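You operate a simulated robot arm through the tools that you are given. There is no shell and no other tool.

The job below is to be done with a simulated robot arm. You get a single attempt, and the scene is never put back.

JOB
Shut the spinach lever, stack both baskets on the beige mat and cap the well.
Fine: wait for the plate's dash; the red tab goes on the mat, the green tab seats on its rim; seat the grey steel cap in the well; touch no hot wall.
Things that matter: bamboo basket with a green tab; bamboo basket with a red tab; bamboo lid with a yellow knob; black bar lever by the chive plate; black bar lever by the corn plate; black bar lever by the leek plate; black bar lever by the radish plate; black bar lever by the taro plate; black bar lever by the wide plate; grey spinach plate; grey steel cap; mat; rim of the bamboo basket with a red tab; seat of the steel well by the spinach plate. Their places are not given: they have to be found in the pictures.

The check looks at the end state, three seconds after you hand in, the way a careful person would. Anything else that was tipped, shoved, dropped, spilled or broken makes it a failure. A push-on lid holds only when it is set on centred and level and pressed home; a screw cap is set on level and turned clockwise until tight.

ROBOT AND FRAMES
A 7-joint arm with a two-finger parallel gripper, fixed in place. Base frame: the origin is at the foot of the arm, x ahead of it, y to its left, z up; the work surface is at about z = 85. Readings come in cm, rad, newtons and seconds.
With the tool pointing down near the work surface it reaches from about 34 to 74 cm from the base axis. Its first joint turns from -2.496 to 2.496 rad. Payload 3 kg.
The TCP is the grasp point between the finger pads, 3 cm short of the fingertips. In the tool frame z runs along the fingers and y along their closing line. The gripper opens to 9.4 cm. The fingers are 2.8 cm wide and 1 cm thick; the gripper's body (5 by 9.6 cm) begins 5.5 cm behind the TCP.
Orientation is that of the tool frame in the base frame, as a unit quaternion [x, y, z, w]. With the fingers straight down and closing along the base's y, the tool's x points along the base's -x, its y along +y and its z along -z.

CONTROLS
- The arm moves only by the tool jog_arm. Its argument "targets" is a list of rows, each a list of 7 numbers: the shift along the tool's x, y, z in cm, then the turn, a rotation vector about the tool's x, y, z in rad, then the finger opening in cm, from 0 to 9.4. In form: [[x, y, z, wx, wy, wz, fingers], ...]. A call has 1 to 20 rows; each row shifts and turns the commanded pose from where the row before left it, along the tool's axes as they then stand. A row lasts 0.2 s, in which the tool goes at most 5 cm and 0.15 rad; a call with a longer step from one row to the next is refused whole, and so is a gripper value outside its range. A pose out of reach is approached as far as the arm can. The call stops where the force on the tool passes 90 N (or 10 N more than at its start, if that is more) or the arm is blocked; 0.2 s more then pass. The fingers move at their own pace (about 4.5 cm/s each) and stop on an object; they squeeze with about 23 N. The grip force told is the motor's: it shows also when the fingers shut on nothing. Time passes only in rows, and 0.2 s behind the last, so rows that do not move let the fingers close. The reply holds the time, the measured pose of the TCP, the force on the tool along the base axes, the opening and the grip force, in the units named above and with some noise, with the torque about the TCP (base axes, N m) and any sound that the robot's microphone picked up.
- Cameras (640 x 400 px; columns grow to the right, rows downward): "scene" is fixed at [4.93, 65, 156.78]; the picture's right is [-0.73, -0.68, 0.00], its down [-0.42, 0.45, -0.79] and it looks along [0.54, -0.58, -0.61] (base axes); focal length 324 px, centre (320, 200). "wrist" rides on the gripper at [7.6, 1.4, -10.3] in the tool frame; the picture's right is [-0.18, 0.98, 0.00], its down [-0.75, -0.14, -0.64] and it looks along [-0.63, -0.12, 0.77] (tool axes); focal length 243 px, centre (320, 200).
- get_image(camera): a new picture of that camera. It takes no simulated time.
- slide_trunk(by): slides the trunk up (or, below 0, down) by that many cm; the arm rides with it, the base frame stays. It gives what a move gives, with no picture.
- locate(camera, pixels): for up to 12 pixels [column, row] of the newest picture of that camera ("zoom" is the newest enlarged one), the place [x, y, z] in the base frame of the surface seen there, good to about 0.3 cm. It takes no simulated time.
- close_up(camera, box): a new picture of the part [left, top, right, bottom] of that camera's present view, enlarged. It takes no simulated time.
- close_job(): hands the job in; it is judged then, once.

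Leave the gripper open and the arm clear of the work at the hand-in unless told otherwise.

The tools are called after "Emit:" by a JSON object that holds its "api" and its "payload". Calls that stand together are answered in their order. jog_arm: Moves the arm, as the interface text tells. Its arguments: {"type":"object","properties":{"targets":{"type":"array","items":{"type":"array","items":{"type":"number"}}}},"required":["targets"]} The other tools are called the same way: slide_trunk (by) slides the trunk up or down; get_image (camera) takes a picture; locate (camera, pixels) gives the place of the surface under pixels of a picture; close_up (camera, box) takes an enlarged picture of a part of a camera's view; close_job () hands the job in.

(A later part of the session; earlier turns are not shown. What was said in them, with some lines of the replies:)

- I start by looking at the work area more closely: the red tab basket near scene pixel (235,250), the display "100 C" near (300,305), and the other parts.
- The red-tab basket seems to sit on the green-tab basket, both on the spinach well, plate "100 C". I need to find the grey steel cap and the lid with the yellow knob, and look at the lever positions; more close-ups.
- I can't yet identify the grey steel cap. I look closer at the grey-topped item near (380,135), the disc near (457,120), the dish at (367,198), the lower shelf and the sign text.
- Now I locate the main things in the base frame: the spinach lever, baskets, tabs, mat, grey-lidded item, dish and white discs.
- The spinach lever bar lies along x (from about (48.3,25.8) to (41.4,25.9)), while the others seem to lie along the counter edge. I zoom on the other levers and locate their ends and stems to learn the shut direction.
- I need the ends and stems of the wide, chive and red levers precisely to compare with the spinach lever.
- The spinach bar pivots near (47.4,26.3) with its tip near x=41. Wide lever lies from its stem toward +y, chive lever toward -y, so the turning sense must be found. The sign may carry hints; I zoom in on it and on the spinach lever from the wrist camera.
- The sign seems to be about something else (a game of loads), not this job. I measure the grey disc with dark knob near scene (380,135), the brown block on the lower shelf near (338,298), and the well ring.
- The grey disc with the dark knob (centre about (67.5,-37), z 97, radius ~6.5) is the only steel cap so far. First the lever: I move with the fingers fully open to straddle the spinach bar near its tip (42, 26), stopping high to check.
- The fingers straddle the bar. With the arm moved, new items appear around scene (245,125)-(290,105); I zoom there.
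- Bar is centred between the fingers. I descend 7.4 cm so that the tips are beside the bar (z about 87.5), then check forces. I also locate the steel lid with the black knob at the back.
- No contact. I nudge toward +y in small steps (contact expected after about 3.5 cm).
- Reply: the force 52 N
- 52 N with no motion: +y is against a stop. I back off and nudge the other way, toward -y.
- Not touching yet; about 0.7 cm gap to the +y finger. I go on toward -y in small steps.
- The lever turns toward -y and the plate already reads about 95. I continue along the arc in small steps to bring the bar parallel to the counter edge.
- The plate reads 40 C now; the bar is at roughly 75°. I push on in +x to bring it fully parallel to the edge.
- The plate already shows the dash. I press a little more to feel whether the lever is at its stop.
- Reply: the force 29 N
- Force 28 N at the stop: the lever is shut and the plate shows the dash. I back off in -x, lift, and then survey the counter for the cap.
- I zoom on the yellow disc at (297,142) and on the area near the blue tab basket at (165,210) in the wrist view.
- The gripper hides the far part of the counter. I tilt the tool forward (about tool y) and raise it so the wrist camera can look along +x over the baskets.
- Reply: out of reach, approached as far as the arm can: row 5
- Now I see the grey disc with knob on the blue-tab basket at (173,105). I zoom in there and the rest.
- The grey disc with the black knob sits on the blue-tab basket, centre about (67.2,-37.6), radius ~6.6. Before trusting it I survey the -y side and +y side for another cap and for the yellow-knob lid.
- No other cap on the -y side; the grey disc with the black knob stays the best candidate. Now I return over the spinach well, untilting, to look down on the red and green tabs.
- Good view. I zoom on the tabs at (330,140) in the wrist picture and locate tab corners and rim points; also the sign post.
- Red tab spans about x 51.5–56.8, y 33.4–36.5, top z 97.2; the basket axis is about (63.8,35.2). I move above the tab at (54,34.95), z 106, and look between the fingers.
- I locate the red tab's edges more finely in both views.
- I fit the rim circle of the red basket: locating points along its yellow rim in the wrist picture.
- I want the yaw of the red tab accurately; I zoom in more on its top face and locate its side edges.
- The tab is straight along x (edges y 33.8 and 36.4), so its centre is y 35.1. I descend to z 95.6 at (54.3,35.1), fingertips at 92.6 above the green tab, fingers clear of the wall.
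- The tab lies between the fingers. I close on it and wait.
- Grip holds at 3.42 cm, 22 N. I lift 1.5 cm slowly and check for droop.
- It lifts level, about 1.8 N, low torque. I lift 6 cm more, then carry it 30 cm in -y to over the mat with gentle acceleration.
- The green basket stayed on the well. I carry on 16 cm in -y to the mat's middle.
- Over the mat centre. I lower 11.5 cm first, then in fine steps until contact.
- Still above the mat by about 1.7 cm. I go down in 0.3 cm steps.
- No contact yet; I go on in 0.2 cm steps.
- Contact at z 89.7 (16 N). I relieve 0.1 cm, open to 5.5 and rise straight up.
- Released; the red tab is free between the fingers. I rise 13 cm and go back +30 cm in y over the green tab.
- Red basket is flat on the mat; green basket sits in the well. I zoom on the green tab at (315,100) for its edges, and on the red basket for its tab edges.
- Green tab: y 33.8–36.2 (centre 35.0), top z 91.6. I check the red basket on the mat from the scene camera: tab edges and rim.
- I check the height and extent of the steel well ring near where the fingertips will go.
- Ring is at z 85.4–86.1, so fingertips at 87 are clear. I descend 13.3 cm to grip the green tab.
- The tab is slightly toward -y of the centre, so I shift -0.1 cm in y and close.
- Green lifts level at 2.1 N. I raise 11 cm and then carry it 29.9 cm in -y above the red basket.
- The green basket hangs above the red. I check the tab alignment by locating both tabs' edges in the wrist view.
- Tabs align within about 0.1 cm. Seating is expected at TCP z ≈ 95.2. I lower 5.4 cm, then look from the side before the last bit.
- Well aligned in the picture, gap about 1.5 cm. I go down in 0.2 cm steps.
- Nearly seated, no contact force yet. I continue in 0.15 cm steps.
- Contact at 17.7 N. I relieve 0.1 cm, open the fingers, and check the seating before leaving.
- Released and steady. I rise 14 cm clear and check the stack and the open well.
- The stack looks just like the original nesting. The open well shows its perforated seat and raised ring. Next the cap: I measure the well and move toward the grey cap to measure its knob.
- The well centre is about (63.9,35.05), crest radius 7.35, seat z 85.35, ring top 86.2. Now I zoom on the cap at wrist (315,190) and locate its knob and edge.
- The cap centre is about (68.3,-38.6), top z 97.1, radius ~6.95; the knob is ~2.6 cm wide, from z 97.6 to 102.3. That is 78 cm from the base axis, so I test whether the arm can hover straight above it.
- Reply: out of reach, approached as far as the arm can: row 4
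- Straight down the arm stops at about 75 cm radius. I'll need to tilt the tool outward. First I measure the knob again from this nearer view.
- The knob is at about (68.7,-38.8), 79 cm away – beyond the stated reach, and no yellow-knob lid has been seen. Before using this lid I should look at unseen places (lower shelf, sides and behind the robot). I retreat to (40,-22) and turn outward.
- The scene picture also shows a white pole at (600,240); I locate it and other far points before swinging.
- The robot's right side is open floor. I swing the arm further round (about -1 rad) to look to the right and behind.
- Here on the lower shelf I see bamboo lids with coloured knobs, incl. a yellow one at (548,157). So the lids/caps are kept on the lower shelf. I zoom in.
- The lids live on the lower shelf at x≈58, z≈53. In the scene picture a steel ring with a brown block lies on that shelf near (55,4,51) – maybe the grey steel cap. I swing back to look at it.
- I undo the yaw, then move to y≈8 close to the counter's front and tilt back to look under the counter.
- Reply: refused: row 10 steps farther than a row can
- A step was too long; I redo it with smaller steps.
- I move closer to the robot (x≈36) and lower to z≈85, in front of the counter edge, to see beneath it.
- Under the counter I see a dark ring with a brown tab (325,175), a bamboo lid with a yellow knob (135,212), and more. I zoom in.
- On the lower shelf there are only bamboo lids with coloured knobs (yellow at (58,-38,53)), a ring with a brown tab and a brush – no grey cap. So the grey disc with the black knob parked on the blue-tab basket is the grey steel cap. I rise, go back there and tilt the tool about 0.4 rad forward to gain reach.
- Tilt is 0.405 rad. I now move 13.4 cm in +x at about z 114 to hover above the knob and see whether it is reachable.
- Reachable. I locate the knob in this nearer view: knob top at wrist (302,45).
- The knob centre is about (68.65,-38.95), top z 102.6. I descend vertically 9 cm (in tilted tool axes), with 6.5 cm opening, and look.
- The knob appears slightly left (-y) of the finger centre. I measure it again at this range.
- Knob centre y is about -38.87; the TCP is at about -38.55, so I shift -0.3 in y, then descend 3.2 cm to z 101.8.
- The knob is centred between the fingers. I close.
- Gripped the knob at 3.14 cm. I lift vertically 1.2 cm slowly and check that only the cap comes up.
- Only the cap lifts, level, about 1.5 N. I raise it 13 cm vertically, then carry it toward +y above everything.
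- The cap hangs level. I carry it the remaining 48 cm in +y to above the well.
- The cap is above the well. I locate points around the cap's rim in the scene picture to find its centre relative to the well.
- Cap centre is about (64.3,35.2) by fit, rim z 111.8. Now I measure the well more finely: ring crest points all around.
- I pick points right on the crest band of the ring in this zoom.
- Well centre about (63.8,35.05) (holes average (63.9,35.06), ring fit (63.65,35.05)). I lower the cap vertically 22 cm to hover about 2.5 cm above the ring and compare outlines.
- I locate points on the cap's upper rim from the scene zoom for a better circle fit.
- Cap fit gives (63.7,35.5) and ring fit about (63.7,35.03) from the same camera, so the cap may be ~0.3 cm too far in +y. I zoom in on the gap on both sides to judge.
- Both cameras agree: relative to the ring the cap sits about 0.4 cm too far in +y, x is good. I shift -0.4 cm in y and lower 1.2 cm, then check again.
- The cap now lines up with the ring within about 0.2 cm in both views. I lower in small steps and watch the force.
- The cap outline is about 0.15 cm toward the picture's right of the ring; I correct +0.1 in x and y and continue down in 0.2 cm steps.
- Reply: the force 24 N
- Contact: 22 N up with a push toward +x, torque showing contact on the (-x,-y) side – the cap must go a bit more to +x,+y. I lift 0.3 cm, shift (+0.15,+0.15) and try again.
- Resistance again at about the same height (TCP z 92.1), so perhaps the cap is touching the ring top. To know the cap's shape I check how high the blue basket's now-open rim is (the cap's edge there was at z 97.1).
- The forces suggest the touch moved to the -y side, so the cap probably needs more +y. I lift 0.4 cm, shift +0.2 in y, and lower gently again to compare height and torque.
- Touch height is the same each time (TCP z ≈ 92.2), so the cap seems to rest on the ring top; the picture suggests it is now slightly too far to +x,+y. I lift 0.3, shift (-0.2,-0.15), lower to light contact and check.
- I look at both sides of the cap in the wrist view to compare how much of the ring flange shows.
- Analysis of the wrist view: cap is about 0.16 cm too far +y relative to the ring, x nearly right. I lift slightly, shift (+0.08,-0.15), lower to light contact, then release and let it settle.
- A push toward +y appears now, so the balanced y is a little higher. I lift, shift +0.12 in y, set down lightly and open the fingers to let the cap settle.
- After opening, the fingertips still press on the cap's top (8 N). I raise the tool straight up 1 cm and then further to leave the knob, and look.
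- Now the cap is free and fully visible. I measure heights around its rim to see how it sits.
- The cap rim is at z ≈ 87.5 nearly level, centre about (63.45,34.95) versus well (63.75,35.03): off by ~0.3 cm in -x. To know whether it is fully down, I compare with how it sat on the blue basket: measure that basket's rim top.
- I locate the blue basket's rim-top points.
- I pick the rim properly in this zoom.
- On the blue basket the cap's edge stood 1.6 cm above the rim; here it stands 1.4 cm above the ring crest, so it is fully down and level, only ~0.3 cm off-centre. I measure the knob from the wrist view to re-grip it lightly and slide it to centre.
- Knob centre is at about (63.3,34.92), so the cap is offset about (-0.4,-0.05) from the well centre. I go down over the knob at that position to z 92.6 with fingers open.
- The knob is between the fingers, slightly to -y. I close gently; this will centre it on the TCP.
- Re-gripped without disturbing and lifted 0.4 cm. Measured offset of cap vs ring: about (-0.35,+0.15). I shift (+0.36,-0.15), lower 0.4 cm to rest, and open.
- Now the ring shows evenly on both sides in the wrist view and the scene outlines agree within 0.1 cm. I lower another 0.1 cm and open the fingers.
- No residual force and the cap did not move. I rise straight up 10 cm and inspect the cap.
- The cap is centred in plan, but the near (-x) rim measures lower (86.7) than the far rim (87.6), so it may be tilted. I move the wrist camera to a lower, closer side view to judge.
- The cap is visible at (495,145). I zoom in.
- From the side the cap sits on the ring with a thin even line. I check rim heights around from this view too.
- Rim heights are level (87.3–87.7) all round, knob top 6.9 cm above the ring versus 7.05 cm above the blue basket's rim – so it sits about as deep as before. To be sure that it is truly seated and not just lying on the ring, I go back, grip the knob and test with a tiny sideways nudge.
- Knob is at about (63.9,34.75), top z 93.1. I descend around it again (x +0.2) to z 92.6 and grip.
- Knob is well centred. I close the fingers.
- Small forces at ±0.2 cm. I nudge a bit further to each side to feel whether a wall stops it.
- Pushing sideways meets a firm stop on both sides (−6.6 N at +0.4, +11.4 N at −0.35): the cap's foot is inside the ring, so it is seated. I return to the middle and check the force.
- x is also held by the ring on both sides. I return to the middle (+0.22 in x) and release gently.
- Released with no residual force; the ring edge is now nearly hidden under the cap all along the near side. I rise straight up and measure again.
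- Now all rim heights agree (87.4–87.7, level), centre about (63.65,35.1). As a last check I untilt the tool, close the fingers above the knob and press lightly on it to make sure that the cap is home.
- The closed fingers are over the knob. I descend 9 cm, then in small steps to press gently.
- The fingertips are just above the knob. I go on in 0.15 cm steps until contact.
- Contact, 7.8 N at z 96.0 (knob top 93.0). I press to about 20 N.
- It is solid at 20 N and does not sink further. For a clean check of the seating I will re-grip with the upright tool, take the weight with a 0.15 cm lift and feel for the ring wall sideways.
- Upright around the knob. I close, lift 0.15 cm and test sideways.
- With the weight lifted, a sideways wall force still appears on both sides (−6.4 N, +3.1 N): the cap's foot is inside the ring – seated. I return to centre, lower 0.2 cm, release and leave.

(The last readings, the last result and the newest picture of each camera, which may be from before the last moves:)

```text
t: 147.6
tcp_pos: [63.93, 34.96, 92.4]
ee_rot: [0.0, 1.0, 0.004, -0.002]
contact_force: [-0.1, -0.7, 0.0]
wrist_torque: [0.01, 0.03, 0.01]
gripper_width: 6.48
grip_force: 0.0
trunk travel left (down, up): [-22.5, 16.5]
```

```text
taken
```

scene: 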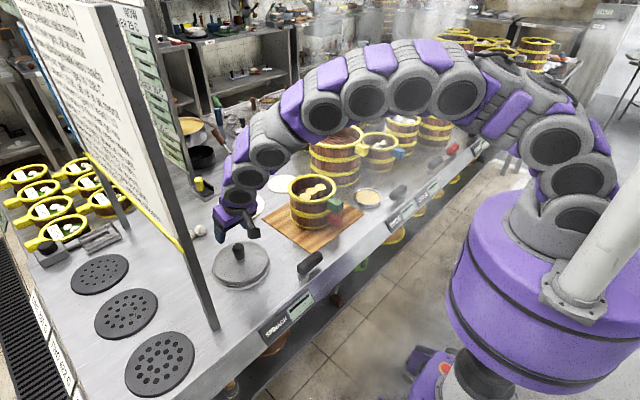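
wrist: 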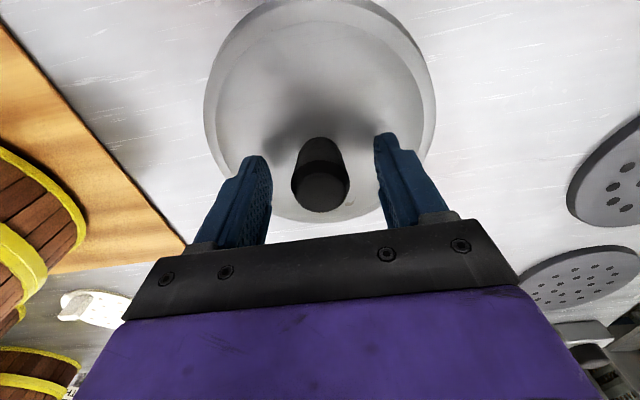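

Released. The set-down showed an uneven touch, so I rise and check levelness and height again.

Emit:
{"api": "jog_arm", "payload": {"targets": [[0, 0, -0.5, 0, 0, 0, 6.5], [0, 0, -1.5, 0, 0, 0, 6.5], [0, 0, -2.5, 0, 0, 0, 6.5], [0, 0, -3, 0, 0, 0, 6.5], [0, 0, -3, 0, 0, 0, 6.5], [0, 0, -3, 0, 0, 0, 6.5], [0, 0, 0, 0, 0, 0, 6.5]]}}

Emit:
{"api": "close_up", "payload": {"camera": "scene", "box": [205, 230, 285, 295]}}

Emit:
{"api": "locate", "payload": {"camera": "zoom", "pixels": [[128, 225], [145, 272], [190, 300], [250, 312], [320, 305], [390, 270], [440, 215], [450, 170], [420, 112], [355, 80], [215, 100], [155, 155]]}}

Emit:
{"api": "close_up", "payload": {"camera": "scene", "box": [215, 262, 285, 297]}}

Emit:
{"api": "close_up", "payload": {"camera": "wrist", "box": [220, 0, 420, 160]}}

```text
t: 149.2
tcp_pos: [63.78, 34.8, 105.81]
ee_rot: [-0.001, 1.0, 0.004, -0.001]
contact_force: [-0.1, 0.0, 0.0]
wrist_torque: [0.02, 0.0, 0.03]
gripper_width: 6.5
grip_force: 0.0
trunk travel left (down, up): [-22.5, 16.5]
```

```text
6.15 times, centred on (245, 262) of scene
```

zoom: 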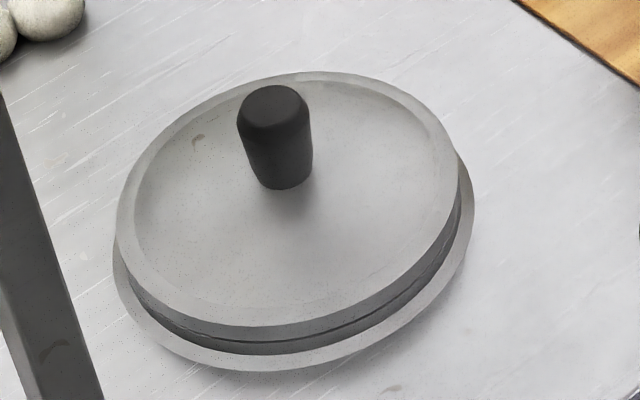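

```text
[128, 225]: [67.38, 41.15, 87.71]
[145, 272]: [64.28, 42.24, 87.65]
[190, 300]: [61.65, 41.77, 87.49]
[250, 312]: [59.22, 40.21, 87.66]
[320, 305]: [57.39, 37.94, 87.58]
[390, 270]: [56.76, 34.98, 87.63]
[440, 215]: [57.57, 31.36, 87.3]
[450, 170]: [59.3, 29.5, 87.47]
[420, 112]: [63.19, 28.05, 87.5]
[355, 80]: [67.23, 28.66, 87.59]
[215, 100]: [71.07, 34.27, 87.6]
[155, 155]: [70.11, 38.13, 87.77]
```

```text
9.14 times, centred on (250, 280) of scene
```

zoom: 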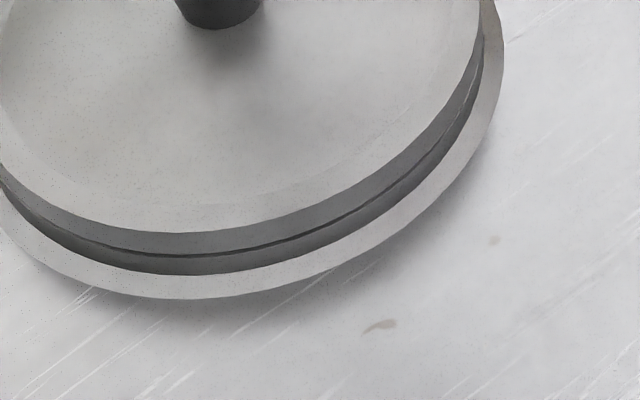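

```text
2.50 times, centred on (320, 80) of wrist
```

zoom: 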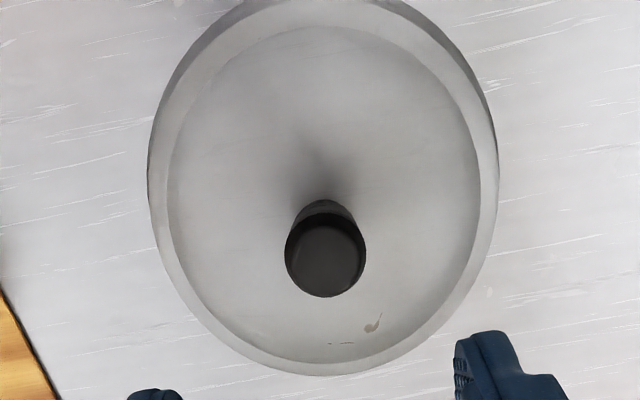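

Rim is level within measurement noise (mean 87.58). I press once more on the knob top with closed fingers to be sure it is home after this last set-down.

Emit:
{"api": "jog_arm", "payload": {"targets": [[0, 0, 0, 0, 0, 0, 3], [0, 0, 0, 0, 0, 0, 0], [0, 0, 0, 0, 0, 0, 0], [0, 0, 0, 0, 0, 0, 0], [0, 0, 0, 0, 0, 0, 0], [0, 0, 2.5, 0, 0, 0, 0], [0, 0, 2.5, 0, 0, 0, 0], [0, 0, 2.5, 0, 0, 0, 0], [0, 0, 1.4, 0, 0, 0, 0], [0, 0, 0.4, 0, 0, 0, 0], [0, 0, 0.2, 0, 0, 0, 0], [0, 0, 0, 0, 0, 0, 0]]}}

Emit:
{"api": "jog_arm", "payload": {"targets": [[0, 0, 0.12, 0, 0, 0, 0], [0, 0, 0.12, 0, 0, 0, 0], [0, 0, 0, 0, 0, 0, 0]]}}

```text
t: 151.8
tcp_pos: [63.83, 35.07, 96.46]
ee_rot: [-0.001, 1.0, 0.003, -0.002]
contact_force: [-0.4, -0.2, -0.9]
wrist_torque: [0.03, -0.03, 0.0]
gripper_width: 0.0
grip_force: 22.7
trunk travel left (down, up): [-22.5, 16.5]
```

```text
t: 152.6
tcp_pos: [63.77, 35.0, 96.35]
ee_rot: [-0.001, 1.0, 0.004, -0.001]
contact_force: [-0.3, 0.4, -0.6]
wrist_torque: [0.0, 0.01, -0.01]
gripper_width: 0.03
grip_force: 22.6
trunk travel left (down, up): [-22.5, 16.5]
```

No contact yet; I continue down in small steps to about 20–25 N.

Emit:
{"api": "jog_arm", "payload": {"targets": [[0, 0, 0.1, 0, 0, 0, 0], [0, 0, 0.1, 0, 0, 0, 0], [0, 0, 0, 0, 0, 0, 0]]}}

Emit:
{"api": "jog_arm", "payload": {"targets": [[0, 0, 0.1, 0, 0, 0, 0], [0, 0, 0.08, 0, 0, 0, 0], [0, 0, 0, 0, 0, 0, 0]]}}

```text
t: 153.4
tcp_pos: [63.74, 35.1, 96.13]
ee_rot: [-0.001, 1.0, 0.003, -0.001]
contact_force: [0.2, 0.6, 2.4]
wrist_torque: [0.01, -0.06, 0.0]
gripper_width: 0.0
grip_force: 23.3
trunk travel left (down, up): [-22.5, 16.5]
```

```text
t: 154.2
tcp_pos: [63.78, 35.01, 96.0]
ee_rot: [-0.002, 1.0, 0.005, 0.0]
contact_force: [-3.6, 1.3, 21.5]
wrist_torque: [-0.01, 0.15, -0.07]
gripper_width: 0.02
grip_force: 23.0
trunk travel left (down, up): [-22.5, 16.5]
```

Same height (96.0), firm at 21 N: the cap is home. I rise, open the gripper and retreat clear of the work.

Emit:
{"api": "jog_arm", "payload": {"targets": [[0, 0, -0.6, 0, 0, 0, 0], [0, 0, -2.5, 0, 0, 0, 0], [0, 0, -4, 0, 0, 0, 3], [0, 0, -4.5, 0, 0, 0, 7], [0, 0, -4.5, 0, 0, 0, 9.4], [0, 0, -4.5, 0, 0, 0, 9.4], [4, 0, -2, 0, 0, 0, 9.4], [4, -1, -1, 0, 0, 0, 9.4], [4, -2, 0, 0, 0, 0, 9.4], [4, -2, 0, 0, 0, 0, 9.4], [2, -4, 0, 0, 0, 0, 9.4], [0, -4.5, 0, 0, 0, 0, 9.4], [0, -4.5, 0, 0, 0, 0, 9.4], [0, 0, 0, 0, 0, 0, 9.4]]}}

Emit:
{"api": "get_image", "payload": {"camera": "scene"}}

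Emit:
{"api": "get_image", "payload": {"camera": "wrist"}}

Emit:
{"api": "close_up", "payload": {"camera": "scene", "box": [200, 160, 360, 340]}}

```text
t: 157.2
tcp_pos: [46.14, 16.8, 118.97]
ee_rot: [-0.002, 1.0, 0.003, 0.0]
contact_force: [0.5, -0.3, 0.6]
wrist_torque: [0.0, 0.03, 0.02]
gripper_width: 9.39
grip_force: 0.0
trunk travel left (down, up): [-22.5, 16.5]
```

```text
taken
```

scene: 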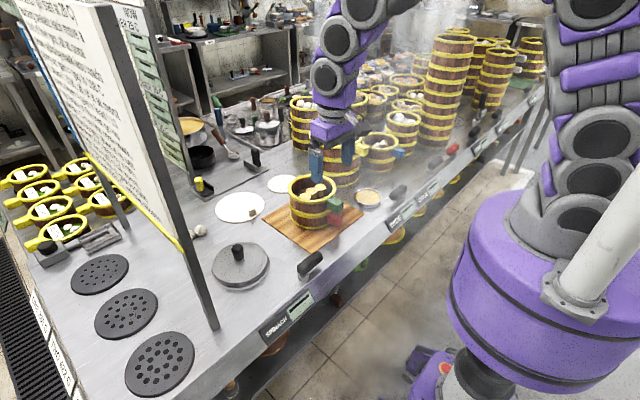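

```text
taken
```

wrist: 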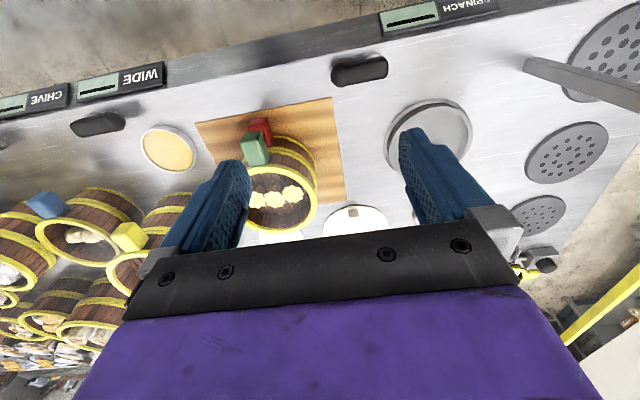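

```text
2.22 times, centred on (280, 250) of scene
```

zoom: 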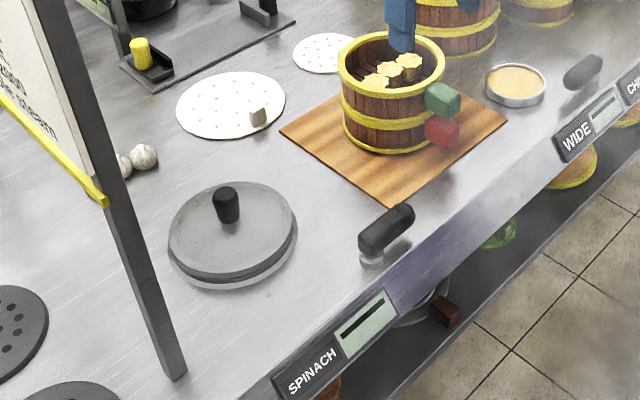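

Everything looks right: lever parallel to the edge with the plate's dash, both baskets stacked on the mat, cap on the well. One last check of stack heights before handing in.

Emit:
{"api": "locate", "payload": {"camera": "wrist", "pixels": [[250, 205], [312, 205], [290, 150], [257, 150], [262, 130], [270, 228], [300, 170], [280, 232]]}}

Emit:
{"api": "close_up", "payload": {"camera": "scene", "box": [280, 165, 360, 235]}}

Emit:
{"api": "close_up", "payload": {"camera": "wrist", "box": [370, 80, 490, 200]}}

```text
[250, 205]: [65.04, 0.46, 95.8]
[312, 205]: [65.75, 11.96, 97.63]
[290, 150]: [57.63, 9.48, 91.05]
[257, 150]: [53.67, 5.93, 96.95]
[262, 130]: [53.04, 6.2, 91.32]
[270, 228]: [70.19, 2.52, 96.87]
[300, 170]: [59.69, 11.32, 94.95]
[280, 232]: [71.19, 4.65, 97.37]
```

```text
5.71 times, centred on (320, 200) of scene
```

zoom: 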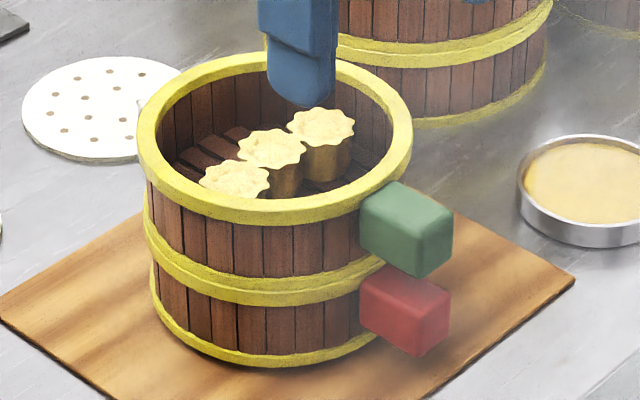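

```text
3.33 times, centred on (430, 140) of wrist
```

zoom: 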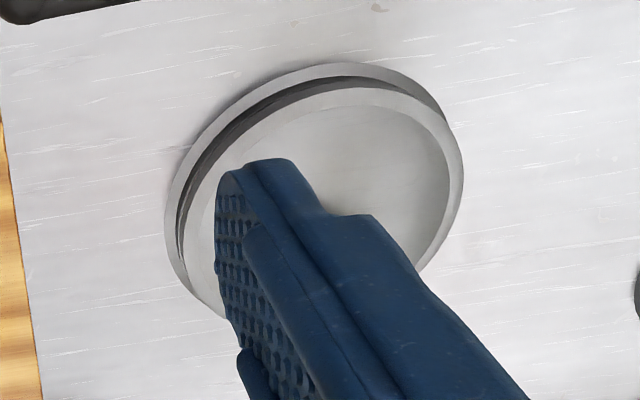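

The green basket's rim is at z ≈ 97.5 with the tabs 5.6 cm apart, the same as when they were first stacked. The cap is level in the well, the lever is shut and the plate shows its dash. The gripper is open and clear of the work, so I hand the job in.

Emit:
{"api": "close_job", "payload": {}}

```text
The job is handed in.
```

I've handed the job in, with every step done. No result of the check came back.

- **Lever:** the spinach lever is turned to its stop, parallel to the counter edge like the other shut levers. I waited for the plate to drop from 100 C to its dash before lifting either basket.
- **Baskets:** the red-tab basket sits in the middle of the beige mat. The green-tab basket is seated on its rim, at the same spacing as in the original stack. I lifted both by their tabs and saw no contact with a wall.
- **Cap:** the grey steel cap is seated in the spinach well. It is level and inside the ring, and it stayed firm when I pressed on its knob.

**Choice of cap:** the only grey steel cap I found was the one with the black knob, sitting on the blue-tab basket near the chive plate. I took that to be the one you meant, so the blue-tab basket is now open. The yellow-knob lids on the lower shelf were not touched.

The gripper is open and the arm is clear of the work. Nothing else looked disturbed in the final pictures.
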